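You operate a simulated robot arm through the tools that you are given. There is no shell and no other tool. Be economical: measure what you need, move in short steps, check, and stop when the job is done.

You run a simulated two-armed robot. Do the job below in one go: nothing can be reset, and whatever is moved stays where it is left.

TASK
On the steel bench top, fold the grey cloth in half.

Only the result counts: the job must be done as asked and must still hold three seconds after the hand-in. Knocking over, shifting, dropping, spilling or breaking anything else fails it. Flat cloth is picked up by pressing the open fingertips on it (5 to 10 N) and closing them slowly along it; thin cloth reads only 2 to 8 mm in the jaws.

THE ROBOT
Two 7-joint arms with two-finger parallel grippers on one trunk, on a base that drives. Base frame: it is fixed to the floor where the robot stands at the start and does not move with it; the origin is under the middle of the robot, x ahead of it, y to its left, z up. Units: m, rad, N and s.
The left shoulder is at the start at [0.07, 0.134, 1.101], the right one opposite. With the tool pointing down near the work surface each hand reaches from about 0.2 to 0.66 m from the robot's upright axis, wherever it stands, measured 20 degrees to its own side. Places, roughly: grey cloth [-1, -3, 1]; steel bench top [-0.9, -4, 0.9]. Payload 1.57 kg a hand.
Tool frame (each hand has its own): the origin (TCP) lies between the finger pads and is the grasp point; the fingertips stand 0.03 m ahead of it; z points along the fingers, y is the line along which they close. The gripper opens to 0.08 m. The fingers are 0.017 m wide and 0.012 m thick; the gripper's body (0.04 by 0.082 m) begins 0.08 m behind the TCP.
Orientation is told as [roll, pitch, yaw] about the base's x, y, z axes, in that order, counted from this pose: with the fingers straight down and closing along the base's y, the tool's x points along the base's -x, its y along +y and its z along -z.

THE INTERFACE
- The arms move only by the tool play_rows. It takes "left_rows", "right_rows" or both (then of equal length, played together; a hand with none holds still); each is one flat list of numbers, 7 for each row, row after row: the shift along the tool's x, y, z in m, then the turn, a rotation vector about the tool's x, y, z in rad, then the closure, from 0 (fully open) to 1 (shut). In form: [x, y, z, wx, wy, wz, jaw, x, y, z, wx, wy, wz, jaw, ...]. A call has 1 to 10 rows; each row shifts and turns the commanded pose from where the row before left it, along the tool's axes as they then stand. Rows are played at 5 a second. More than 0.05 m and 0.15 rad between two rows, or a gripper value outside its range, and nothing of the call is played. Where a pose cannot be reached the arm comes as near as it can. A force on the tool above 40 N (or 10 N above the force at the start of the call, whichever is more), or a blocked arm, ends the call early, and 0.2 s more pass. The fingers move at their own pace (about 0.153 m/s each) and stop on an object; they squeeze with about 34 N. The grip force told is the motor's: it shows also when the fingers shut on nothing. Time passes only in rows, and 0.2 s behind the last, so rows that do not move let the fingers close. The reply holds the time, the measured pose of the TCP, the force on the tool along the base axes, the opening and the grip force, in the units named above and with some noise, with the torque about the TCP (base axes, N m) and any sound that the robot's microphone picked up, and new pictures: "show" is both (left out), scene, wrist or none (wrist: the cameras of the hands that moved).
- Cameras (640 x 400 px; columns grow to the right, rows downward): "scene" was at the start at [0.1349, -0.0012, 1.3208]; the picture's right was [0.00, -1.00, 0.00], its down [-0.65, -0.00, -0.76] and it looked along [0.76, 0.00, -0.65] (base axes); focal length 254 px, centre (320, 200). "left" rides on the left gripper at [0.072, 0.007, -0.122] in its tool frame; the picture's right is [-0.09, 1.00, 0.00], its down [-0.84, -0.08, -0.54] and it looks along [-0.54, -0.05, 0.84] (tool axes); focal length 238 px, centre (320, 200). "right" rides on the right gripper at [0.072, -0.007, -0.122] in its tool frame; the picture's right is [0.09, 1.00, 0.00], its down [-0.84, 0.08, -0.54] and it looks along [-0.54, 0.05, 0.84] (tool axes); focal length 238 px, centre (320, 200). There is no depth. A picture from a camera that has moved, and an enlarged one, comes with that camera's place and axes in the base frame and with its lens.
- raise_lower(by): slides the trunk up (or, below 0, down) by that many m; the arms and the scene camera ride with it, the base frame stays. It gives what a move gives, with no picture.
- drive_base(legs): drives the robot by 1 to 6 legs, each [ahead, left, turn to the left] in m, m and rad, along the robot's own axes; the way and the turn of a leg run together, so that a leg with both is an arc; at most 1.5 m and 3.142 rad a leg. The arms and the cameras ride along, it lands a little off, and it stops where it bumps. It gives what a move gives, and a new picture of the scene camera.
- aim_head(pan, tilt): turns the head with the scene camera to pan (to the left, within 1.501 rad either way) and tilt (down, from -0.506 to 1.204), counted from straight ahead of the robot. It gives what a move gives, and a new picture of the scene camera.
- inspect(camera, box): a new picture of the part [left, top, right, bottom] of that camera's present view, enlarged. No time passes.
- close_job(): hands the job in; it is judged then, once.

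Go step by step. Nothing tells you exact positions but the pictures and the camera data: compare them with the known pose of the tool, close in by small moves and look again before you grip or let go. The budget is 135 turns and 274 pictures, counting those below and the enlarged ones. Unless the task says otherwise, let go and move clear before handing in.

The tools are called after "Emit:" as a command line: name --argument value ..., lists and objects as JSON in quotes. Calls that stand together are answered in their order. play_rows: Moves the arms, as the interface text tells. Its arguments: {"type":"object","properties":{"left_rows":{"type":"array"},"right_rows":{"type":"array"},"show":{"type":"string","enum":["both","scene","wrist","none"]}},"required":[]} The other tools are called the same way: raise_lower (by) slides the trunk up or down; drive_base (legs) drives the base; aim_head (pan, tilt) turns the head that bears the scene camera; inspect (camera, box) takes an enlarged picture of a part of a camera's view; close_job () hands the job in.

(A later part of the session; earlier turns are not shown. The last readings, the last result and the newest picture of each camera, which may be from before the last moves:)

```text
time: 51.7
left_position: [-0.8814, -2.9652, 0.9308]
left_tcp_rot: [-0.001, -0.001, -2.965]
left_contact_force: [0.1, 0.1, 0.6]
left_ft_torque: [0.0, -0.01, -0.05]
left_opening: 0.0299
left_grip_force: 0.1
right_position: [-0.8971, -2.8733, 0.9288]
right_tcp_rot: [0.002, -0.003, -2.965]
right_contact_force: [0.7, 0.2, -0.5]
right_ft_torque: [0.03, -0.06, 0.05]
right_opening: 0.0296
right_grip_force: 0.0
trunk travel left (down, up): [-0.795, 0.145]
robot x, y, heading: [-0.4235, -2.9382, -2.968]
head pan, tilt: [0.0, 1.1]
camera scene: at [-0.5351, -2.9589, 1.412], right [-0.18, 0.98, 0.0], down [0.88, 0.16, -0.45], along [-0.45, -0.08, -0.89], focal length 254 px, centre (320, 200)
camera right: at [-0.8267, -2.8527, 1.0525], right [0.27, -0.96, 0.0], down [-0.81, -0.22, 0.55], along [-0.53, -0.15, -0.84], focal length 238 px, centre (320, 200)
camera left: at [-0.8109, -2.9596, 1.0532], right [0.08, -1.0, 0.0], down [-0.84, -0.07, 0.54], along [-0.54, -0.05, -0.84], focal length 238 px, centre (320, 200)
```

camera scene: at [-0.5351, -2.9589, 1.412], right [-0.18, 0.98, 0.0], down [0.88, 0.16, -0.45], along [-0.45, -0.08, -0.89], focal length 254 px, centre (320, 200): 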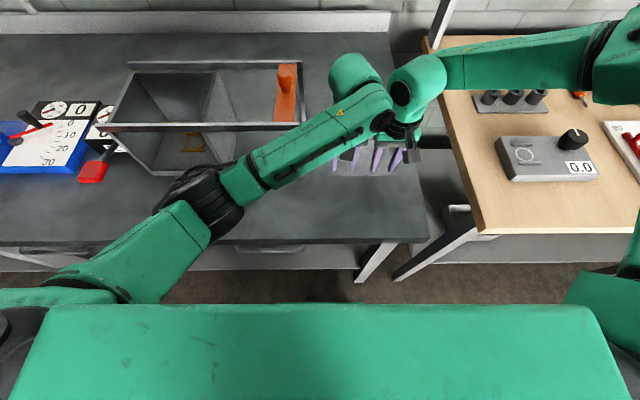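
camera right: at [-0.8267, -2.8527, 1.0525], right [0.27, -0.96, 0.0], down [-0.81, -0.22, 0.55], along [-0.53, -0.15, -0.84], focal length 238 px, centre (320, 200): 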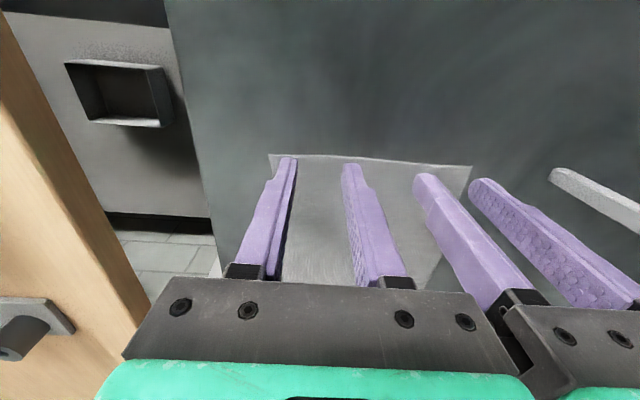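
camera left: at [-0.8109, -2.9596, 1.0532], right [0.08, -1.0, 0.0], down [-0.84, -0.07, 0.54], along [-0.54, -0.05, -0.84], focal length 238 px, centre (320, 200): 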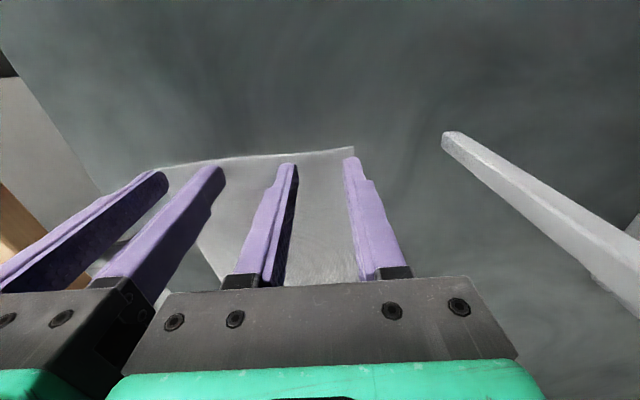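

The fingertips are nearly on the cloth; the left outer finger is close to the side edge, so I shift both 4 mm right, narrow slightly and press down gently.

Emit:
play_rows --left_rows '[-0.001, -0.004, 0, 0, 0, 0, 0.68, 0, 0, 0.003, 0, 0, 0, 0.68, 0, 0, 0.002, 0, 0, 0, 0.68, 0, 0, 0, 0, 0, 0, 0.68]' --right_rows '[-0.001, -0.004, 0, 0, 0, 0, 0.68, 0, 0, 0.002, 0, 0, 0, 0.68, 0, 0, 0.002, 0, 0, 0, 0.68, 0, 0, 0, 0, 0, 0, 0.68]' --show "wrist"

```text
time: 52.7
left_position: [-0.8856, -2.9624, 0.9259]
left_tcp_rot: [0.0, 0.0, -2.963]
left_contact_force: [0.8, -0.7, -0.3]
left_ft_torque: [0.02, 0.0, 0.0]
left_opening: 0.0256
left_grip_force: 0.0
right_position: [-0.8982, -2.8699, 0.9274]
right_tcp_rot: [0.001, -0.001, -2.966]
right_contact_force: [0.3, 1.0, 0.0]
right_ft_torque: [0.02, -0.04, -0.01]
right_opening: 0.0258
right_grip_force: 0.2
trunk travel left (down, up): [-0.795, 0.145]
robot x, y, heading: [-0.4239, -2.9353, -2.965]
head pan, tilt: [0.0, 1.1]
camera right: at [-0.8286, -2.849, 1.0501], right [0.26, -0.96, 0.0], down [-0.81, -0.22, 0.54], along [-0.52, -0.14, -0.84], focal length 238 px, centre (320, 200)
camera left: at [-0.8122, -2.9558, 1.0482], right [0.08, -1.0, 0.0], down [-0.84, -0.07, 0.54], along [-0.54, -0.05, -0.84], focal length 238 px, centre (320, 200)
```

right: 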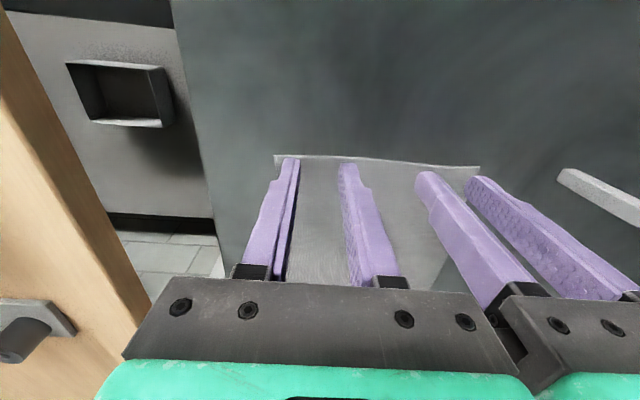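
left: 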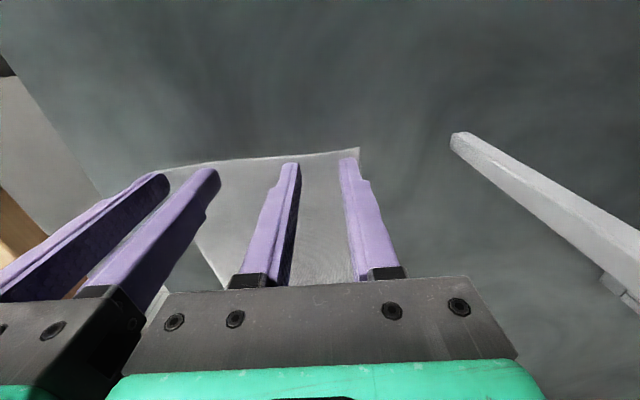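

No contact force yet. I keep lowering by small steps until both press with a few newtons.

Emit:
play_rows --left_rows '[0, 0, 0.0015, 0, 0, 0, 0.68, 0, 0, 0.0015, 0, 0, 0, 0.68, 0, 0, 0, 0, 0, 0, 0.68]' --right_rows '[0, 0, 0.0015, 0, 0, 0, 0.68, 0, 0, 0.0015, 0, 0, 0, 0.68, 0, 0, 0, 0, 0, 0, 0.68]' --show "none"

```text
time: 53.5
left_position: [-0.8838, -2.9617, 0.9222]
left_tcp_rot: [-0.001, 0.001, -2.964]
left_contact_force: [0.7, 0.2, -0.3]
left_ft_torque: [0.01, -0.01, 0.03]
left_opening: 0.0255
left_grip_force: 0.0
right_position: [-0.899, -2.8677, 0.9257]
right_tcp_rot: [0.0, -0.001, -2.966]
right_contact_force: [-0.4, 0.0, 0.5]
right_ft_torque: [0.0, -0.01, 0.0]
right_opening: 0.0257
right_grip_force: 0.1
right hand out of reach, approached as far as the arm can: row 1
trunk travel left (down, up): [-0.795, 0.145]
robot x, y, heading: [-0.4236, -2.9377, -2.961]
head pan, tilt: [0.0, 1.1]
```

The right arm is at the edge of its range and the left forearm must clear the rack at the far end. I raise the trunk with the hands for clearance and rehearse the forward travel without the cloth.

Emit:
raise_lower --by 0.14

Emit:
play_rows --left_rows '[-0.03, 0, 0, 0, 0, 0, 0.68, -0.03, 0, 0, 0, 0, 0, 0.68, -0.03, 0, 0, 0, 0, 0, 0.68, -0.03, 0, 0, 0, 0, 0, 0.68, -0.03, 0, 0, 0, 0, 0, 0.68, -0.02, 0, 0, 0, 0, 0, 0.68, 0, 0, 0, 0, 0, 0, 0.68]' --right_rows '[-0.03, 0, 0, 0, 0, 0, 0.68, -0.03, 0, 0, 0, 0, 0, 0.68, -0.03, 0, 0, 0, 0, 0, 0.68, -0.03, 0, 0, 0, 0, 0, 0.68, -0.03, 0, 0, 0, 0, 0, 0.68, -0.02, 0, 0, 0, 0, 0, 0.68, 0, 0, 0, 0, 0, 0, 0.68]' --show "scene"

```text
time: 55.1
left_position: [-0.8853, -2.962, 1.0619]
left_tcp_rot: [0.0, -0.001, -2.962]
left_contact_force: [0.5, -0.3, -0.7]
left_ft_torque: [0.01, 0.0, 0.01]
left_opening: 0.0255
left_grip_force: 0.0
right_position: [-0.8984, -2.8669, 1.0667]
right_tcp_rot: [0.0, -0.002, -2.965]
right_contact_force: [-0.6, -0.3, -0.7]
right_ft_torque: [0.0, 0.01, 0.0]
right_opening: 0.0257
right_grip_force: 0.0
trunk travel left (down, up): [-0.935, 0.005]
robot x, y, heading: [-0.4196, -2.9379, -2.958]
head pan, tilt: [0.0, 1.1]
```

```text
time: 56.7
left_position: [-0.9602, -2.9648, 1.0571]
left_tcp_rot: [0.003, 0.014, -3.005]
left_contact_force: [-0.6, 0.4, 0.4]
left_ft_torque: [-0.01, 0.01, -0.01]
left_opening: 0.0257
left_grip_force: 0.0
left hand out of reach, approached as far as the arm can: row 3, 4, 5, 6
right_position: [-0.9787, -2.8253, 1.1223]
right_tcp_rot: [0.002, -0.004, -2.966]
right_contact_force: [-0.6, 0.1, 0.0]
right_ft_torque: [-0.01, 0.02, 0.03]
right_opening: 0.0256
right_grip_force: 0.1
right hand out of reach, approached as far as the arm can: row 1, 2, 3, 4, 5, 6
trunk travel left (down, up): [-0.935, 0.005]
robot x, y, heading: [-0.4242, -2.9367, -2.96]
head pan, tilt: [0.0, 1.1]
camera scene: at [-0.5347, -2.9588, 1.552], right [-0.18, 0.98, 0.0], down [0.88, 0.16, -0.45], along [-0.45, -0.08, -0.89], focal length 254 px, centre (320, 200)
```

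scene: 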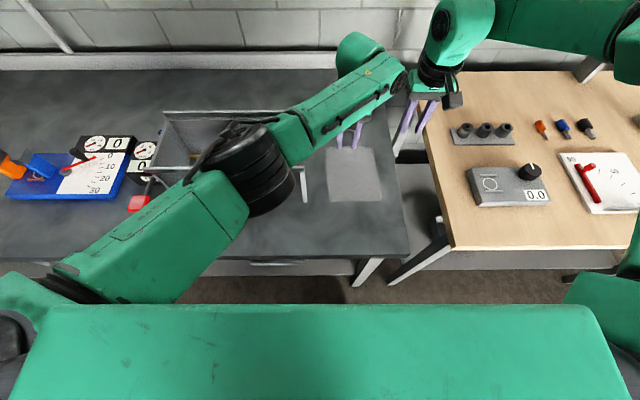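

With the trunk high neither hand reaches the far edge, so low trunk and a closer base are better; nothing at bench height blocks another ~0.08 m. I pull the hands back and up, then lower the trunk.

Emit:
play_rows --left_rows '[0.02, 0.0, -0.03, 0, 0, 0, 0.68, 0.02, 0.0, -0.03, 0, 0, 0, 0.68, 0.02, 0, -0.03, 0, 0, 0, 0.68, 0.01, 0, -0.03, 0, 0, 0, 0.68, 0, 0, -0.03, 0, 0, 0, 0.68, 0, 0, -0.03, 0, 0, 0, 0.68, 0, 0, -0.03, 0, 0, 0, 0.68, 0, 0, -0.03, 0, 0, 0, 0.68]' --right_rows '[0.01, -0.02, -0.03, 0, 0, 0, 0.68, 0.01, -0.02, -0.03, 0, 0, 0, 0.68, 0.0, -0.02, -0.03, 0, 0, 0, 0.68, 0, -0.02, -0.03, 0, 0, 0, 0.68, 0, -0.02, -0.03, 0, 0, 0, 0.68, 0, 0, -0.03, 0, 0, 0, 0.68, 0, 0, -0.02, 0, 0, 0, 0.68, 0, 0, 0, 0, 0, 0, 0.68]' --show "none"

```text
time: 58.5
left_position: [-0.8924, -2.9505, 1.3001]
left_tcp_rot: [0.0, -0.001, -2.965]
left_contact_force: [0.2, 0.1, 0.2]
left_ft_torque: [0.01, 0.02, -0.01]
left_opening: 0.0258
left_grip_force: 0.0
right_position: [-0.9706, -2.7226, 1.3181]
right_tcp_rot: [0.0, -0.003, -2.969]
right_contact_force: [-0.4, 0.7, -0.2]
right_ft_torque: [-0.05, -0.02, -0.02]
right_opening: 0.0253
right_grip_force: 0.0
right hand out of reach, approached as far as the arm can: row 7
trunk travel left (down, up): [-0.935, 0.005]
robot x, y, heading: [-0.4229, -2.9335, -2.959]
head pan, tilt: [0.0, 1.1]
```

I lower the trunk back and creep the base 0.08 m ahead.

Emit:
raise_lower --by -0.26

Emit:
drive_base --legs '[[0.04, 0, 0], [0.04, 0, 0]]'

```text
time: 61.2
left_position: [-0.8929, -2.9522, 1.0404]
left_tcp_rot: [-0.001, -0.001, -2.962]
left_contact_force: [-0.3, -0.3, -0.8]
left_ft_torque: [0.0, 0.03, -0.04]
left_opening: 0.0257
left_grip_force: 0.0
right_position: [-0.973, -2.723, 1.0577]
right_tcp_rot: [-0.001, -0.004, -2.969]
right_contact_force: [-0.8, -0.1, -0.2]
right_ft_torque: [0.0, -0.02, -0.01]
right_opening: 0.0254
right_grip_force: 0.1
trunk travel left (down, up): [-0.675, 0.265]
robot x, y, heading: [-0.4218, -2.9379, -2.967]
head pan, tilt: [0.0, 1.1]
```

```text
time: 62.6
left_position: [-0.9655, -2.9649, 1.0418]
left_tcp_rot: [-0.003, -0.007, -2.966]
left_contact_force: [0.4, -0.5, -0.1]
left_ft_torque: [-0.02, 0.04, 0.0]
left_opening: 0.0256
left_grip_force: 0.2
right_position: [-1.0442, -2.7366, 1.062]
right_tcp_rot: [-0.002, -0.009, -2.968]
right_contact_force: [0.7, 0.1, 0.5]
right_ft_torque: [-0.02, 0.04, -0.01]
right_opening: 0.0258
right_grip_force: 0.1
trunk travel left (down, up): [-0.675, 0.265]
robot x, y, heading: [-0.5002, -2.9489, -2.963]
head pan, tilt: [0.0, 1.1]
camera scene: at [-0.6061, -2.972, 1.2927], right [-0.18, 0.98, 0.0], down [0.87, 0.16, -0.46], along [-0.45, -0.08, -0.89], focal length 254 px, centre (320, 200)
```

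scene: 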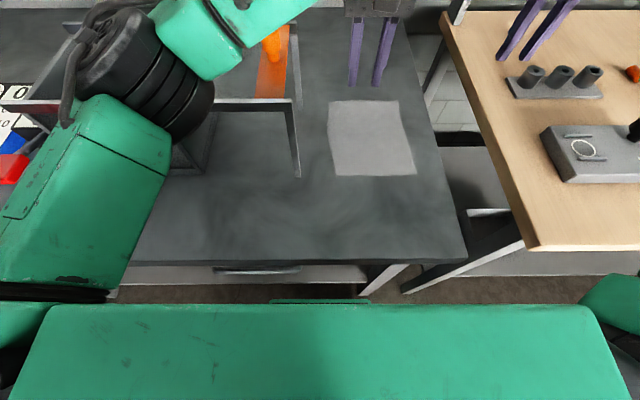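

The base advanced freely. I bring the left hand back to the near edge and test the right arm at its far-edge goal, at height.

Emit:
play_rows --left_rows '[0.02, 0, 0, 0, 0, 0, 0.68, 0.02, 0, 0, 0, 0, 0, 0.68, 0.02, 0, 0, 0, 0, 0, 0.68, 0.02, 0, 0, 0, 0, 0, 0.68, 0, 0, 0, 0, 0, 0, 0.68, 0, 0, 0, 0, 0, 0, 0.68, 0, 0, 0, 0, 0, 0, 0.68]' --right_rows '[-0.01, 0.02, 0, 0, 0, 0, 0.68, -0.01, 0.025, 0, 0, 0, 0, 0.68, -0.01, 0.03, 0, 0, 0, 0, 0.68, -0.015, 0.03, 0, 0, 0, 0, 0.68, 0, 0.03, 0, 0, 0, 0, 0.68, 0, 0.03, 0, 0, 0, 0, 0.68, 0, 0, 0, 0, 0, 0, 0.68]' --show "scene"

```text
time: 64.2
left_position: [-0.8929, -2.9517, 1.0397]
left_tcp_rot: [0.0, -0.003, -2.964]
left_contact_force: [0.2, -0.2, 1.0]
left_ft_torque: [-0.01, 0.0, 0.01]
left_opening: 0.0258
left_grip_force: 0.1
right_position: [-1.0342, -2.8828, 1.0499]
right_tcp_rot: [0.001, -0.007, -2.97]
right_contact_force: [-0.1, 0.0, 0.5]
right_ft_torque: [0.01, -0.01, -0.01]
right_opening: 0.0256
right_grip_force: 0.0
right hand out of reach, approached as far as the arm can: row 4, 5, 6
trunk travel left (down, up): [-0.675, 0.265]
robot x, y, heading: [-0.4995, -2.9483, -2.963]
head pan, tilt: [0.0, 1.1]
camera scene: at [-0.6124, -2.9722, 1.292], right [-0.18, 0.98, 0.0], down [0.88, 0.16, -0.45], along [-0.45, -0.08, -0.89], focal length 254 px, centre (320, 200)
```

scene: 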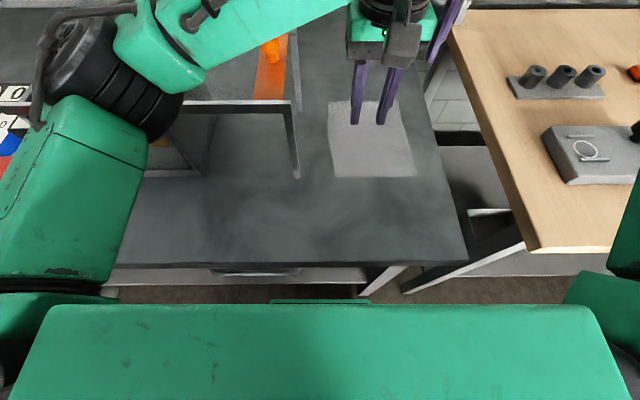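

The right arm again stalls near its inner limit, probably a wrist joint limit. I try yawing the right hand in line with its forearm and pushing inward again.

Emit:
play_rows --right_rows '[0, 0, 0, 0, 0, -0.13, 0.68, 0, 0, 0, 0, 0, -0.13, 0.68, 0, 0, 0, 0, 0, -0.13, 0.68, 0, 0.02, 0, 0, 0, 0, 0.68, 0, 0.02, 0, 0, 0, 0, 0.68, -0.02, 0.0, 0, 0, 0, 0, 0.68, -0.02, 0, 0, 0, 0, 0, 0.68]' --show "scene"

```text
time: 65.8
left_position: [-0.8933, -2.9531, 1.0392]
left_tcp_rot: [-0.003, -0.001, -2.966]
left_contact_force: [-0.5, -0.2, 0.2]
left_ft_torque: [0.0, 0.0, 0.02]
left_opening: 0.0254
left_grip_force: 0.0
right_position: [-1.0012, -2.9146, 1.0383]
right_tcp_rot: [-0.001, -0.006, -2.579]
right_contact_force: [-0.7, 0.5, -0.7]
right_ft_torque: [0.01, -0.02, -0.01]
right_opening: 0.0258
right_grip_force: 0.0
right hand out of reach, approached as far as the arm can: row 3, 4, 5, 6, 7
trunk travel left (down, up): [-0.675, 0.265]
robot x, y, heading: [-0.5015, -2.95, -2.969]
head pan, tilt: [0.0, 1.1]
camera scene: at [-0.6126, -2.9728, 1.292], right [-0.18, 0.98, 0.0], down [0.88, 0.16, -0.45], along [-0.45, -0.08, -0.89], focal length 254 px, centre (320, 200)
```

scene: 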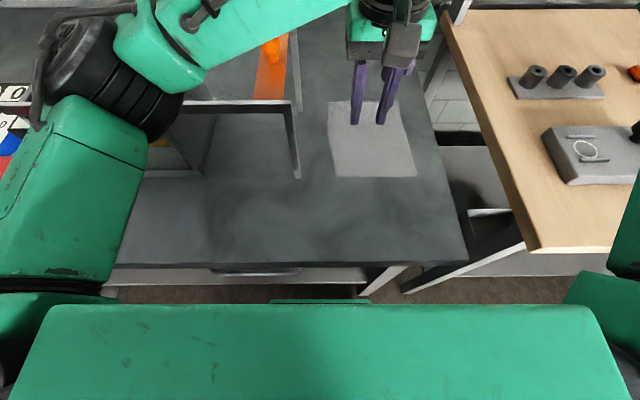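

The two hands are getting close to each other, so I move the right hand away again, undo its yaw, and look at the arms' posture.

Emit:
play_rows --right_rows '[-0.01, -0.03, -0.01, 0, 0, 0, 0.68, -0.01, -0.03, -0.01, 0, 0, 0, 0.68, 0, -0.03, -0.01, 0, 0, 0.13, 0.68, 0, -0.03, 0, 0, 0, 0.13, 0.68, 0, -0.02, 0, 0, 0, 0.13, 0.68]' --show "none"

Emit:
aim_head --pan -0.6 --tilt 0.4

Emit:
aim_head --pan 0.5 --tilt 0.6

```text
time: 67.0
left_position: [-0.8936, -2.9514, 1.0396]
left_tcp_rot: [0.001, -0.002, -2.965]
left_contact_force: [-0.5, 0.9, -0.2]
left_ft_torque: [-0.02, 0.02, 0.0]
left_opening: 0.0255
left_grip_force: 0.1
right_position: [-1.0518, -2.8073, 1.0655]
right_tcp_rot: [0.003, -0.006, -2.971]
right_contact_force: [0.8, 0.1, 0.1]
right_ft_torque: [0.0, 0.03, -0.04]
right_opening: 0.0256
right_grip_force: 0.1
right hand out of reach, approached as far as the arm can: row 1, 2
trunk travel left (down, up): [-0.675, 0.265]
robot x, y, heading: [-0.4991, -2.9519, -2.961]
head pan, tilt: [0.0, 1.1]
```

```text
time: 68.0
left_position: [-0.8924, -2.9528, 1.0387]
left_tcp_rot: [-0.002, 0.0, -2.965]
left_contact_force: [0.7, 0.6, 0.2]
left_ft_torque: [0.02, 0.0, 0.03]
left_opening: 0.0255
left_grip_force: 0.1
right_position: [-1.052, -2.8091, 1.0654]
right_tcp_rot: [0.001, -0.004, -2.968]
right_contact_force: [0.3, -0.5, 0.3]
right_ft_torque: [0.0, 0.01, 0.01]
right_opening: 0.0257
right_grip_force: 0.2
trunk travel left (down, up): [-0.675, 0.265]
robot x, y, heading: [-0.5, -2.9479, -2.968]
head pan, tilt: [-0.6, 0.4]
camera scene: at [-0.6349, -2.9237, 1.3487], right [0.41, 0.91, 0.0], down [0.36, -0.16, -0.92], along [-0.84, 0.38, -0.39], focal length 254 px, centre (320, 200)
```

scene: 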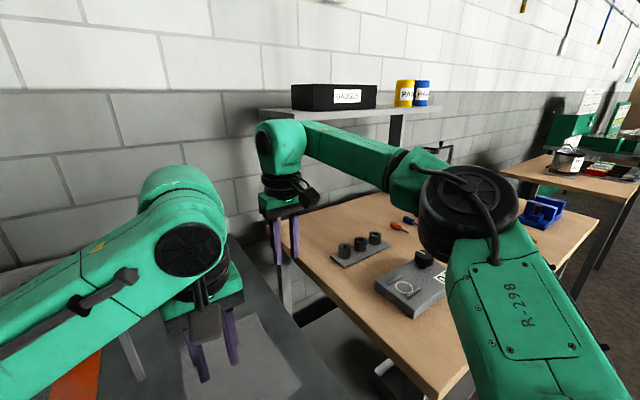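

```text
time: 69.4
left_position: [-0.8928, -2.9525, 1.0394]
left_tcp_rot: [-0.002, 0.002, -2.965]
left_contact_force: [-0.1, 0.3, 0.0]
left_ft_torque: [0.0, 0.0, 0.02]
left_opening: 0.0253
left_grip_force: 0.1
right_position: [-1.0519, -2.809, 1.0652]
right_tcp_rot: [0.001, -0.005, -2.966]
right_contact_force: [0.3, 0.6, 0.2]
right_ft_torque: [0.01, 0.02, 0.02]
right_opening: 0.0257
right_grip_force: 0.0
trunk travel left (down, up): [-0.675, 0.265]
robot x, y, heading: [-0.5034, -2.9491, -2.961]
head pan, tilt: [0.499, 0.6]
camera scene: at [-0.6193, -3.0169, 1.3306], right [-0.63, 0.78, 0.0], down [0.44, 0.35, -0.83], along [-0.64, -0.52, -0.56], focal length 254 px, centre (320, 200)
```

scene: 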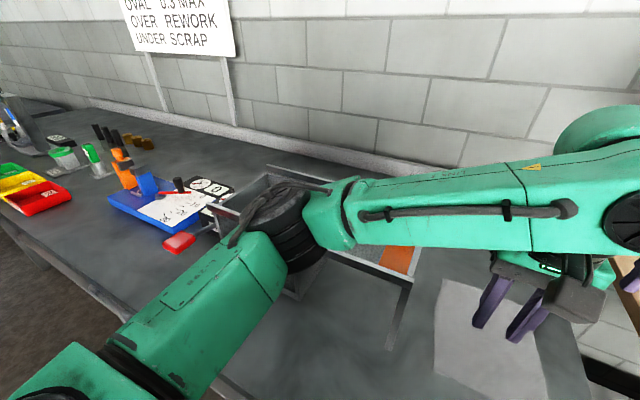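

Both elbows stick out, and the left one hangs over the rack, so I will use the right arm alone from a base position further left. First I park the left hand high and back.

Emit:
play_rows --left_rows '[0, 0, -0.04, 0, 0, 0, 0.68, 0, 0, -0.04, 0, 0, 0, 0.68, 0, 0, -0.04, 0, 0, 0, 0.68, 0.02, 0, -0.04, 0, 0, 0, 0.68, 0.03, 0, -0.02, 0, 0, 0, 0.68, 0.03, 0, 0, 0, 0, 0, 0.68, 0.03, 0, 0, 0, 0, 0, 0.68, 0.03, 0.02, 0, 0, 0, 0, 0.68, 0, 0.03, 0, 0, 0, 0, 0.68, 0, 0.03, 0, 0, 0, 0, 0.68]' --show "scene"

```text
time: 71.1
left_position: [-0.7812, -2.9355, 1.2205]
left_tcp_rot: [-0.013, 0.003, -2.932]
left_contact_force: [-8.9, 3.5, 6.3]
left_ft_torque: [-0.48, -1.74, 0.37]
left_opening: 0.0256
left_grip_force: 0.0
right_position: [-1.0507, -2.8101, 1.0644]
right_tcp_rot: [0.0, -0.005, -2.969]
right_contact_force: [0.0, 0.2, 0.5]
right_ft_torque: [-0.01, 0.03, 0.01]
right_opening: 0.0258
right_grip_force: 0.2
trunk travel left (down, up): [-0.675, 0.265]
robot x, y, heading: [-0.4981, -2.9496, -2.961]
head pan, tilt: [0.499, 0.6]
stopped in row 8 (left hand): the force on the tool passed its limit at 101 N (the readings are from after the stop); the commanded pose is now the measured one
camera scene: at [-0.6179, -3.0179, 1.3297], right [-0.63, 0.78, 0.0], down [0.44, 0.36, -0.82], along [-0.64, -0.52, -0.57], focal length 254 px, centre (320, 200)
```

scene: 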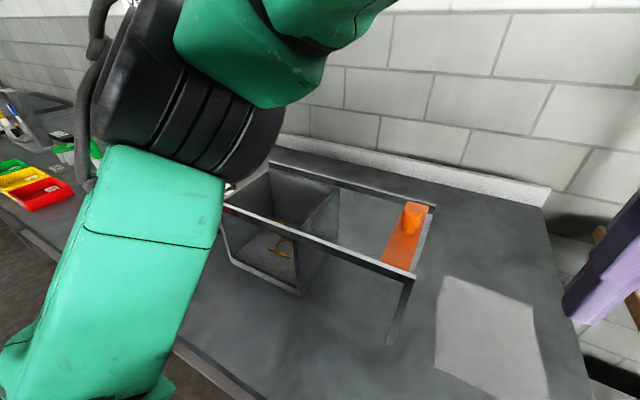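

The left hand touched my own head/torso; nothing on the bench moved. I ease it forward, then out to the left side at height.

Emit:
play_rows --left_rows '[-0.03, 0, 0, 0, 0, 0, 0.68, -0.02, 0.01, 0, 0, 0, -0.03, 0.68, 0, 0.03, 0, 0, 0, 0, 0.68, 0, 0.04, 0, 0, 0, 0, 0.68, 0, 0.04, 0, 0, 0, 0, 0.68, 0, 0.04, 0, 0, 0, 0, 0.68, 0, 0.03, 0, 0, 0, 0, 0.68]' --show "scene"

```text
time: 72.7
left_position: [-0.7845, -3.129, 1.2185]
left_tcp_rot: [-0.008, 0.002, -2.906]
left_contact_force: [0.1, -0.3, 0.3]
left_ft_torque: [-0.03, 0.03, 0.03]
left_opening: 0.0258
left_grip_force: 0.0
right_position: [-1.0511, -2.8103, 1.0646]
right_tcp_rot: [-0.002, -0.005, -2.968]
right_contact_force: [0.0, -0.7, 0.2]
right_ft_torque: [0.05, 0.0, -0.02]
right_opening: 0.0257
right_grip_force: 0.1
trunk travel left (down, up): [-0.675, 0.265]
robot x, y, heading: [-0.4997, -2.9539, -2.962]
head pan, tilt: [0.499, 0.6]
camera scene: at [-0.6183, -3.0179, 1.3306], right [-0.63, 0.78, 0.0], down [0.44, 0.35, -0.83], along [-0.64, -0.52, -0.56], focal length 254 px, centre (320, 200)
```

scene: 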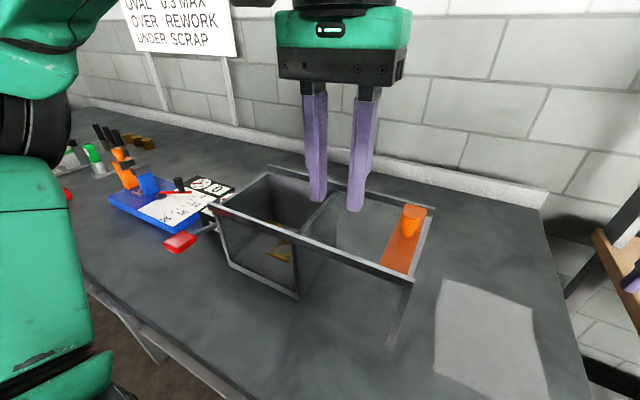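

The left arm is parked clear. I shift the base 0.09 m left and point the head at the cloth.

Emit:
drive_base --legs '[[0, 0.05, 0], [0, 0.04, 0]]'

Emit:
aim_head --pan -0.25 --tilt 0.95

```text
time: 74.1
left_position: [-0.77, -3.2088, 1.2206]
left_tcp_rot: [0.0, 0.0, -2.907]
left_contact_force: [0.4, 0.5, 0.4]
left_ft_torque: [-0.06, -0.03, -0.03]
left_opening: 0.0253
left_grip_force: 0.1
right_position: [-1.0386, -2.8912, 1.0629]
right_tcp_rot: [0.006, -0.004, -2.969]
right_contact_force: [0.0, 0.1, -0.4]
right_ft_torque: [-0.05, 0.0, 0.02]
right_opening: 0.0256
right_grip_force: 0.1
trunk travel left (down, up): [-0.675, 0.265]
robot x, y, heading: [-0.4852, -3.0424, -2.969]
head pan, tilt: [0.499, 0.6]
camera scene: at [-0.605, -3.0971, 1.3308], right [-0.63, 0.78, -0.01], down [0.44, 0.35, -0.83], along [-0.64, -0.52, -0.56], focal length 254 px, centre (320, 200)
```

scene: 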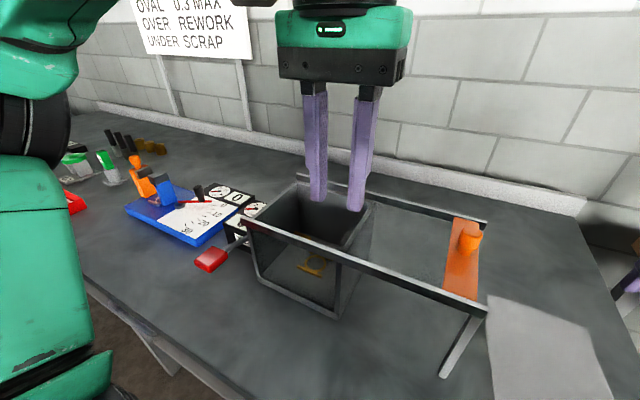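

```text
time: 75.2
left_position: [-0.7692, -3.215, 1.219]
left_tcp_rot: [-0.007, 0.003, -2.908]
left_contact_force: [-0.4, 0.8, -0.1]
left_ft_torque: [-0.03, 0.01, -0.01]
left_opening: 0.0257
left_grip_force: 0.1
right_position: [-1.0372, -2.8973, 1.0651]
right_tcp_rot: [0.0, -0.004, -2.968]
right_contact_force: [0.5, -0.1, 0.7]
right_ft_torque: [-0.03, 0.04, 0.0]
right_opening: 0.0256
right_grip_force: 0.1
trunk travel left (down, up): [-0.675, 0.265]
robot x, y, heading: [-0.4876, -3.0397, -2.957]
head pan, tilt: [-0.25, 0.949]
camera scene: at [-0.6072, -3.0441, 1.3022], right [0.07, 1.0, 0.0], down [0.81, -0.06, -0.58], along [-0.58, 0.04, -0.81], focal length 254 px, centre (320, 200)
```

scene: 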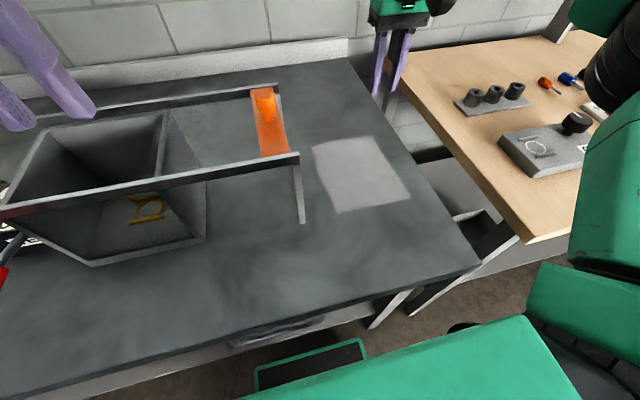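

Clear view now: the cloth's near-edge middle is at (-0.876,-2.920) and the far-edge middle at (-1.067,-2.945). I move the right hand above the near-edge middle.

Emit:
play_rows --right_rows '[0.0285, 0.01, 0.01, 0, 0, 0, 0.6, 0.0285, 0.01, 0.02, 0, 0, 0, 0.6, 0.0285, 0.01, 0.025, 0, 0, 0, 0.6, 0.0285, 0.01, 0.025, 0, 0, 0, 0.6, 0.0285, 0.01, 0.025, 0, 0, 0, 0.6, 0, 0, 0, 0, 0, 0, 0.6]'

```text
time: 76.6
left_position: [-0.7687, -3.2179, 1.22]
left_tcp_rot: [-0.006, 0.003, -2.906]
left_contact_force: [-0.5, 0.3, -0.8]
left_ft_torque: [0.0, 0.01, -0.01]
left_opening: 0.0257
left_grip_force: 0.0
right_position: [-0.8863, -2.923, 0.9601]
right_tcp_rot: [0.0, -0.004, -2.968]
right_contact_force: [-0.5, -0.2, 0.2]
right_ft_torque: [0.03, 0.01, -0.02]
right_opening: 0.0323
right_grip_force: 0.0
trunk travel left (down, up): [-0.675, 0.265]
robot x, y, heading: [-0.4839, -3.041, -2.963]
head pan, tilt: [-0.25, 0.949]
camera scene: at [-0.6074, -3.0449, 1.3021], right [0.07, 1.0, 0.0], down [0.81, -0.06, -0.58], along [-0.58, 0.04, -0.81], focal length 254 px, centre (320, 200)
camera right: at [-0.8151, -2.9038, 1.0828], right [0.26, -0.97, 0.0], down [-0.81, -0.22, 0.55], along [-0.53, -0.14, -0.84], focal length 238 px, centre (320, 200)
```

scene: 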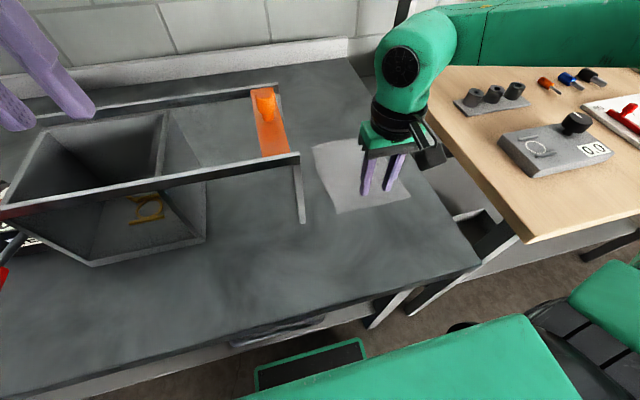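
right: 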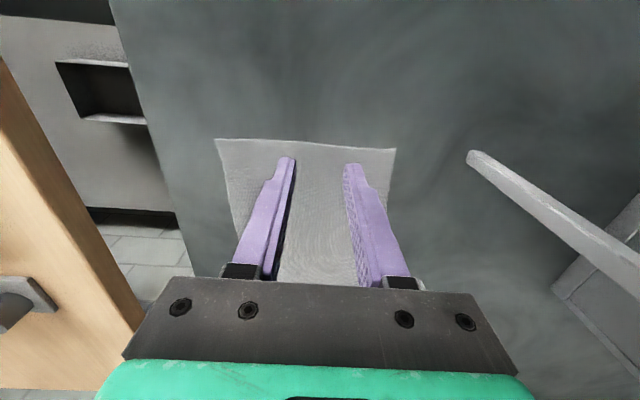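

The hand is centred over the near edge with good reach. I go down to contact in small steps.

Emit:
play_rows --right_rows '[0, -0.004, 0.01, 0, 0, 0, 0.6, 0, 0, 0.012, 0, 0, 0, 0.6, 0, 0, 0.01, 0, 0, 0, 0.6, 0, 0, 0.003, 0, 0, 0, 0.6, 0, 0, 0.002, 0, 0, 0, 0.6, 0, 0, 0.002, 0, 0, 0, 0.6]' --show "wrist"

```text
time: 78.0
left_position: [-0.768, -3.2168, 1.2194]
left_tcp_rot: [-0.006, 0.001, -2.905]
left_contact_force: [0.7, 0.0, 0.0]
left_ft_torque: [0.01, 0.03, 0.02]
left_opening: 0.0255
left_grip_force: 0.0
right_position: [-0.8878, -2.9178, 0.9206]
right_tcp_rot: [0.0, -0.003, -2.968]
right_contact_force: [-0.4, 0.1, -0.8]
right_ft_torque: [0.0, -0.02, 0.03]
right_opening: 0.0317
right_grip_force: 0.0
trunk travel left (down, up): [-0.675, 0.265]
robot x, y, heading: [-0.4846, -3.0395, -2.967]
head pan, tilt: [-0.25, 0.949]
camera right: at [-0.8178, -2.8987, 1.0428], right [0.26, -0.97, 0.0], down [-0.81, -0.22, 0.55], along [-0.53, -0.14, -0.84], focal length 238 px, centre (320, 200)
```

right: 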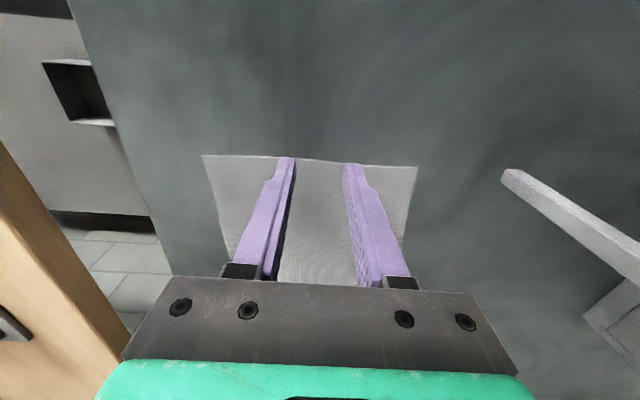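

The tips are nearly touching, with their near faces right at the edge. I nudge 3 mm inward and keep lowering until force shows.

Emit:
play_rows --right_rows '[-0.003, 0, 0.001, 0, 0, 0, 0.6, 0, 0, 0.0015, 0, 0, 0, 0.6, 0, 0, 0.0015, 0, 0, 0, 0.6, 0, 0, 0, 0, 0, 0, 0.6]' --show "none"

```text
time: 79.0
left_position: [-0.7685, -3.2161, 1.2197]
left_tcp_rot: [-0.006, 0.001, -2.906]
left_contact_force: [-0.2, -0.1, -0.2]
left_ft_torque: [0.03, -0.01, 0.02]
left_opening: 0.0256
left_grip_force: 0.0
right_position: [-0.8914, -2.919, 0.9152]
right_tcp_rot: [-0.001, -0.004, -2.969]
right_contact_force: [-0.5, 0.1, -0.2]
right_ft_torque: [-0.01, 0.01, 0.03]
right_opening: 0.0321
right_grip_force: 0.1
trunk travel left (down, up): [-0.675, 0.265]
robot x, y, heading: [-0.4859, -3.0386, -2.965]
head pan, tilt: [-0.25, 0.949]
```

Emit:
play_rows --right_rows '[0, 0, 0.0015, 0, 0, 0, 0.6, 0, 0, 0.0015, 0, 0, 0, 0.6, 0, 0, 0.0015, 0, 0, 0, 0.6, 0, 0, 0, 0, 0, 0, 0.6]' --show "wrist"

```text
time: 80.0
left_position: [-0.7686, -3.2161, 1.22]
left_tcp_rot: [-0.007, 0.001, -2.905]
left_contact_force: [-0.1, 0.5, -0.2]
left_ft_torque: [0.0, -0.02, -0.02]
left_opening: 0.0255
left_grip_force: 0.2
right_position: [-0.8925, -2.9193, 0.9116]
right_tcp_rot: [0.0, -0.004, -2.969]
right_contact_force: [-0.4, -0.3, 2.1]
right_ft_torque: [-0.01, 0.05, 0.01]
right_opening: 0.0317
right_grip_force: 0.0
trunk travel left (down, up): [-0.675, 0.265]
robot x, y, heading: [-0.4836, -3.0406, -2.966]
head pan, tilt: [-0.25, 0.949]
camera right: at [-0.8213, -2.8989, 1.0339], right [0.26, -0.97, 0.0], down [-0.81, -0.22, 0.55], along [-0.53, -0.14, -0.84], focal length 238 px, centre (320, 200)
```

right: 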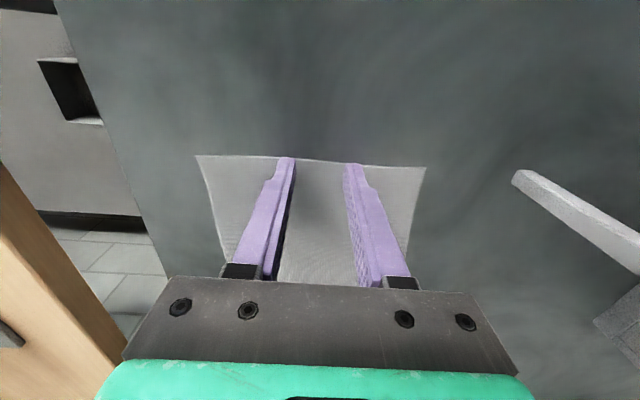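

First contact at TCP z = 0.912, so the bench is at about 0.881. I move 4 mm further in, press to several newtons, and then close slowly.

Emit:
play_rows --right_rows '[0, 0, -0.003, 0, 0, 0, 0.6, -0.004, 0, 0, 0, 0, 0, 0.6, 0, 0, 0.003, 0, 0, 0, 0.6, 0, 0, 0.0012, 0, 0, 0, 0.6, 0, 0, 0, 0, 0, 0, 0.6]' --show "none"

```text
time: 81.2
left_position: [-0.7681, -3.2171, 1.2192]
left_tcp_rot: [-0.008, 0.002, -2.905]
left_contact_force: [-0.5, 0.1, 0.2]
left_ft_torque: [-0.02, 0.02, 0.0]
left_opening: 0.0256
left_grip_force: 0.0
right_position: [-0.8945, -2.9199, 0.9121]
right_tcp_rot: [-0.001, -0.005, -2.968]
right_contact_force: [-0.6, 1.2, 7.5]
right_ft_torque: [0.04, 0.0, 0.0]
right_opening: 0.032
right_grip_force: 0.1
trunk travel left (down, up): [-0.675, 0.265]
robot x, y, heading: [-0.483, -3.0401, -2.967]
head pan, tilt: [-0.25, 0.949]
```

7.5 N is right. I close the fingers slowly along the cloth.

Emit:
play_rows --right_rows '[0, 0, 0, 0, 0, 0, 0.65, 0, 0, 0, 0, 0, 0, 0.7, 0, 0, 0, 0, 0, 0, 0.75, 0, 0, 0, 0, 0, 0, 0.8, 0, 0, 0, 0, 0, 0, 0.85, 0, 0, 0, 0, 0, 0, 0.9, 0, 0, 0, 0, 0, 0, 0.95, 0, 0, 0, 0, 0, 0, 1, 0, 0, 0, 0, 0, 0, 1]' --show "both"

```text
time: 83.2
left_position: [-0.7677, -3.2165, 1.2202]
left_tcp_rot: [-0.008, 0.001, -2.907]
left_contact_force: [0.0, 0.0, -0.3]
left_ft_torque: [-0.02, 0.01, 0.0]
left_opening: 0.0258
left_grip_force: 0.1
right_position: [-0.895, -2.9192, 0.9115]
right_tcp_rot: [0.0, -0.004, -2.97]
right_contact_force: [-0.4, 0.7, 11.0]
right_ft_torque: [0.02, -0.02, -0.02]
right_opening: 0.002
right_grip_force: 23.2
trunk travel left (down, up): [-0.675, 0.265]
robot x, y, heading: [-0.4852, -3.0398, -2.962]
head pan, tilt: [-0.25, 0.949]
camera scene: at [-0.6055, -3.0451, 1.3024], right [0.07, 1.0, 0.0], down [0.81, -0.06, -0.58], along [-0.58, 0.04, -0.81], focal length 254 px, centre (320, 200)
camera right: at [-0.8244, -2.9002, 1.0336], right [0.26, -0.97, 0.0], down [-0.81, -0.22, 0.55], along [-0.53, -0.14, -0.84], focal length 238 px, centre (320, 200)
```

scene: 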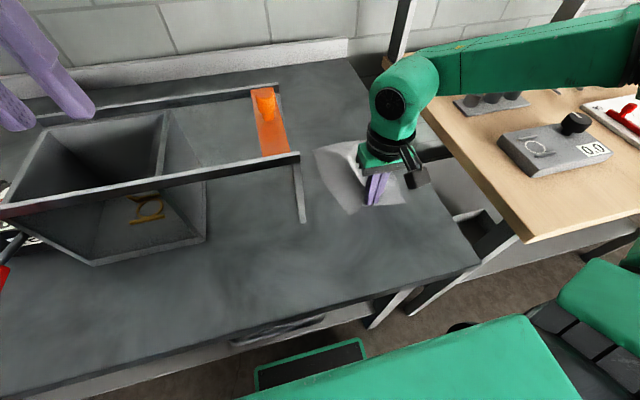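
right: 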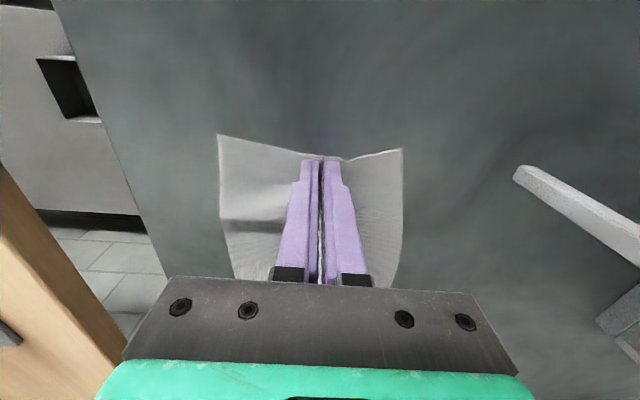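

The cloth is pinched (2 mm in the jaws). I lift 6 cm and look how the corners hang.

Emit:
play_rows --right_rows '[-0.003, 0, -0.01, 0, 0, 0, 1, -0.006, 0, -0.012, 0, 0, 0, 1, -0.008, 0, -0.012, 0, 0, 0, 1, -0.008, 0, -0.012, 0, 0, 0, 1, -0.01, 0, -0.012, 0, 0, 0, 1, 0, 0, 0, 0, 0, 0, 1]' --show "both"

Emit:
inspect --camera "scene" --box '[270, 100, 470, 225]'

```text
time: 84.6
left_position: [-0.7687, -3.2167, 1.2202]
left_tcp_rot: [-0.006, 0.002, -2.907]
left_contact_force: [0.4, 0.1, -1.1]
left_ft_torque: [0.01, 0.04, -0.01]
left_opening: 0.0255
left_grip_force: 0.1
right_position: [-0.9307, -2.9248, 0.9676]
right_tcp_rot: [0.001, -0.004, -2.97]
right_contact_force: [0.4, 0.6, -0.2]
right_ft_torque: [0.01, 0.01, 0.0]
right_opening: 0.002
right_grip_force: 23.1
trunk travel left (down, up): [-0.675, 0.265]
robot x, y, heading: [-0.4881, -3.0383, -2.969]
head pan, tilt: [-0.25, 0.949]
camera scene: at [-0.607, -3.0446, 1.3022], right [0.07, 1.0, 0.0], down [0.81, -0.06, -0.58], along [-0.58, 0.04, -0.81], focal length 254 px, centre (320, 200)
camera right: at [-0.8602, -2.9057, 1.0907], right [0.26, -0.97, 0.0], down [-0.81, -0.22, 0.55], along [-0.53, -0.14, -0.84], focal length 238 px, centre (320, 200)
```

scene: 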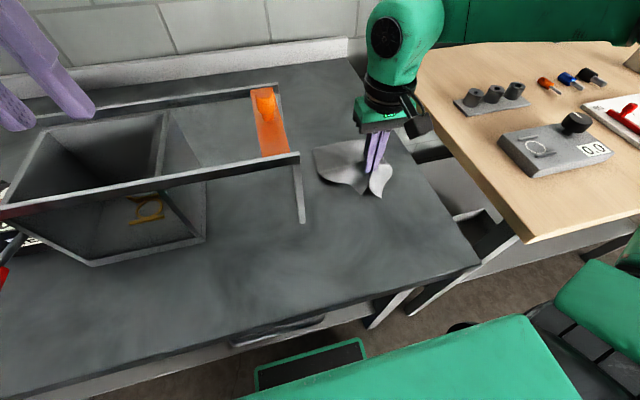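
right: 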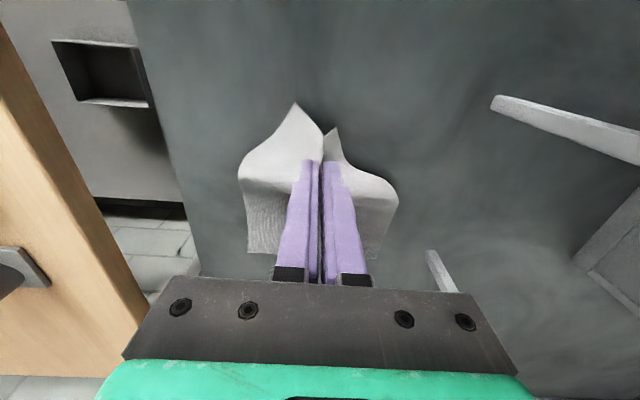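

```text
3.20 times, centred on (370, 162) of scene
camera zoom: at [-0.607, -3.0446, 1.3022], right [0.07, 1.0, 0.0], down [0.81, -0.06, -0.58], along [-0.58, 0.04, -0.81], focal length 814 px, centre (160, 320)
```

zoom: 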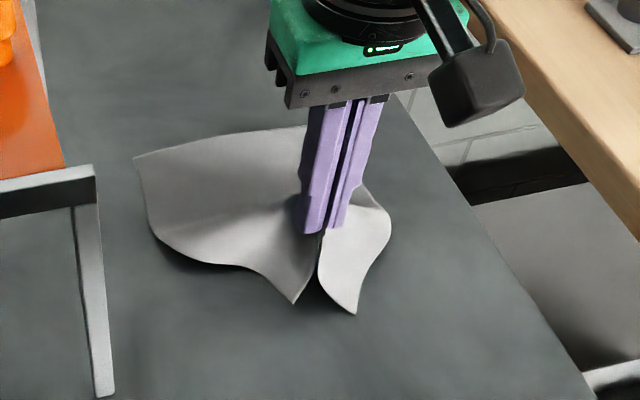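

The cloth is very soft and the corners hang in, so one hand in the middle won't do; two hands are needed, away from the rack. I lay it back, and then drag it toward the bench's front edge by backing the base while holding it.

Emit:
play_rows --right_rows '[0.01, 0, 0.012, 0, 0, 0, 1, 0.01, 0, 0.012, 0, 0, 0, 1, 0.008, 0, 0.012, 0, 0, 0, 1, 0.006, 0, 0.012, 0, 0, 0, 1, 0.004, 0, 0.006, 0, 0, 0, 1, 0, 0, 0, 0, 0, 0, 1]' --show "none"

Emit:
drive_base --legs '[[-0.04, 0, 0], [-0.04, 0, 0], [-0.03, 0, 0]]'

```text
time: 86.0
left_position: [-0.7686, -3.2163, 1.2196]
left_tcp_rot: [-0.007, 0.002, -2.906]
left_contact_force: [-1.5, 0.4, -0.6]
left_ft_torque: [-0.02, 0.0, 0.02]
left_opening: 0.0256
left_grip_force: 0.2
right_position: [-0.8925, -2.9183, 0.914]
right_tcp_rot: [0.0, -0.003, -2.969]
right_contact_force: [0.5, -0.3, 0.3]
right_ft_torque: [0.02, -0.02, 0.0]
right_opening: 0.0018
right_grip_force: 24.2
trunk travel left (down, up): [-0.675, 0.265]
robot x, y, heading: [-0.485, -3.0419, -2.96]
head pan, tilt: [-0.25, 0.949]
```

```text
time: 87.8
left_position: [-0.6664, -3.1977, 1.2176]
left_tcp_rot: [-0.007, 0.008, -2.906]
left_contact_force: [-1.2, -0.6, 0.6]
left_ft_torque: [0.01, -0.04, -0.01]
left_opening: 0.0255
left_grip_force: 0.1
right_position: [-0.7875, -2.8971, 0.9125]
right_tcp_rot: [-0.001, 0.001, -2.971]
right_contact_force: [-0.6, 0.5, -0.4]
right_ft_torque: [-0.02, -0.02, 0.01]
right_opening: 0.002
right_grip_force: 23.8
trunk travel left (down, up): [-0.675, 0.265]
robot x, y, heading: [-0.3763, -3.0182, -2.969]
head pan, tilt: [-0.25, 0.949]
camera scene: at [-0.5044, -3.0262, 1.3014], right [0.07, 1.0, 0.0], down [0.81, -0.06, -0.58], along [-0.58, 0.04, -0.82], focal length 254 px, centre (320, 200)
```

scene: 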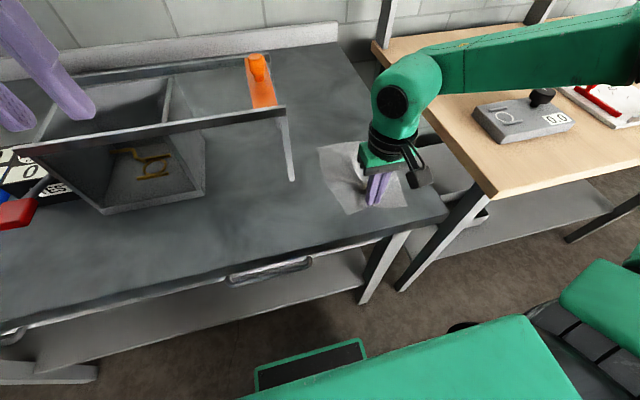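

The drag worked cleanly; the rack is now behind the cloth. I open the fingers slowly to spread it, and lift off.

Emit:
play_rows --right_rows '[0, 0, 0.0005, 0, 0, 0, 0.9, 0, 0, 0, 0, 0, 0, 0.8, 0, 0, 0, 0, 0, 0, 0.7, 0, 0, 0, 0, 0, 0, 0.6, 0, 0, -0.01, 0, 0, 0, 0.6, 0, 0, -0.04, 0, 0, 0, 0.6, 0, 0, -0.05, 0, 0, 0, 0.6, 0, -0.04, -0.03, 0, 0, 0, 0.6, 0, -0.04, 0, 0, 0, 0, 0.6]' --show "none"

Emit:
inspect --camera "scene" --box '[270, 100, 470, 225]'

```text
time: 89.8
left_position: [-0.6602, -3.1941, 1.22]
left_tcp_rot: [-0.005, 0.003, -2.906]
left_contact_force: [-0.5, 1.0, -0.1]
left_ft_torque: [-0.03, -0.01, 0.02]
left_opening: 0.0255
left_grip_force: 0.1
right_position: [-0.7979, -2.8196, 1.0423]
right_tcp_rot: [0.001, -0.002, -2.97]
right_contact_force: [0.1, 0.4, -0.3]
right_ft_torque: [-0.02, 0.04, 0.02]
right_opening: 0.0322
right_grip_force: 0.0
trunk travel left (down, up): [-0.675, 0.265]
robot x, y, heading: [-0.3767, -3.0204, -2.965]
head pan, tilt: [-0.25, 0.949]
```

```text
3.20 times, centred on (370, 162) of scene
camera zoom: at [-0.4978, -3.023, 1.3022], right [0.07, 1.0, 0.0], down [0.81, -0.06, -0.58], along [-0.58, 0.04, -0.81], focal length 814 px, centre (160, 320)
```

zoom: 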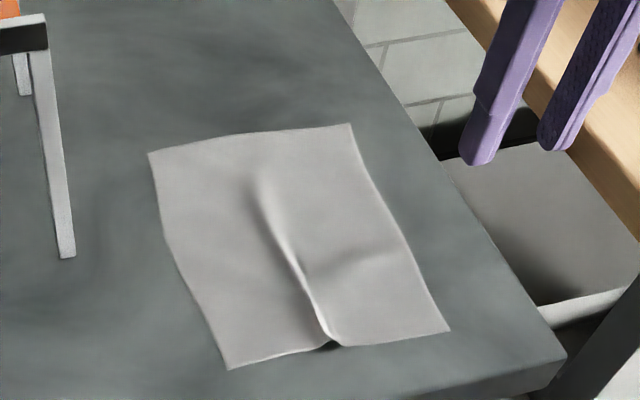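

The cloth lies near the front edge with a soft ridge in the middle, which tension will flatten. I shift the base 0.045 m right to share the reach between both arms.

Emit:
drive_base --legs '[[0, -0.045, 0]]'

Emit:
inspect --camera "scene" --box '[230, 100, 430, 225]'

```text
time: 90.7
left_position: [-0.6676, -3.1568, 1.2186]
left_tcp_rot: [-0.014, 0.003, -2.907]
left_contact_force: [0.0, -0.1, 0.3]
left_ft_torque: [0.04, 0.03, -0.04]
left_opening: 0.0257
left_grip_force: 0.0
right_position: [-0.8046, -2.7813, 1.0439]
right_tcp_rot: [-0.003, -0.002, -2.972]
right_contact_force: [0.8, 0.3, -0.5]
right_ft_torque: [0.06, -0.02, -0.01]
right_opening: 0.0323
right_grip_force: 0.0
trunk travel left (down, up): [-0.675, 0.265]
robot x, y, heading: [-0.378, -2.9748, -2.96]
head pan, tilt: [-0.25, 0.949]
camera scene: at [-0.5046, -2.9855, 1.3023], right [0.07, 1.0, 0.0], down [0.81, -0.06, -0.58], along [-0.58, 0.05, -0.81], focal length 254 px, centre (320, 200)
```

scene: 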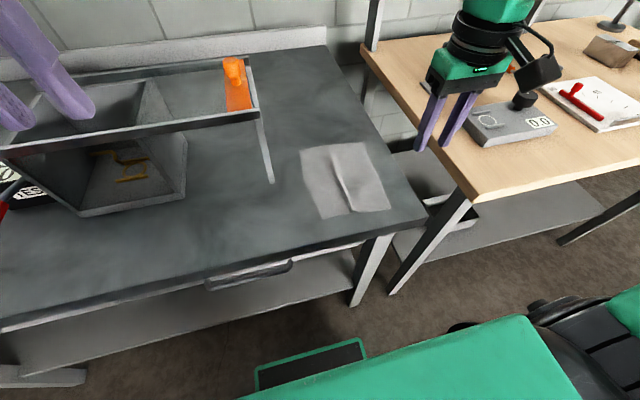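

```text
3.20 times, centred on (330, 162) of scene
camera zoom: at [-0.5046, -2.9855, 1.3023], right [0.07, 1.0, 0.0], down [0.81, -0.06, -0.58], along [-0.58, 0.05, -0.81], focal length 814 px, centre (288, 320)
```

zoom: 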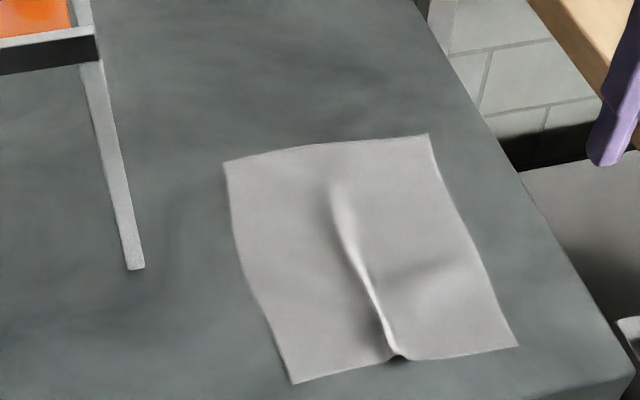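

Near corners are at about (-0.760,-2.965) and (-0.777,-2.822). I bring the left hand over its corner first.

Emit:
play_rows --left_rows '[-0.011, -0.0385, 0, 0, 0, 0.06, 0.7, -0.011, -0.0385, 0, 0, 0, 0, 0.7, -0.011, -0.0385, 0, 0, 0, 0, 0.7, -0.011, -0.0385, 0, 0, 0, 0, 0.7, -0.011, -0.0385, 0.02, 0, 0, 0, 0.7, -0.012, -0.0385, 0.03, 0, 0, 0, 0.7, 0, 0, 0.045, 0, 0, 0, 0.7, 0, 0, 0.045, 0, 0, 0, 0.7, 0, 0, 0.045, 0, 0, 0, 0.7, 0, 0, 0.045, 0, 0, 0, 0.7]'

```text
refused: row 6 steps farther than a row can; nothing moved
```

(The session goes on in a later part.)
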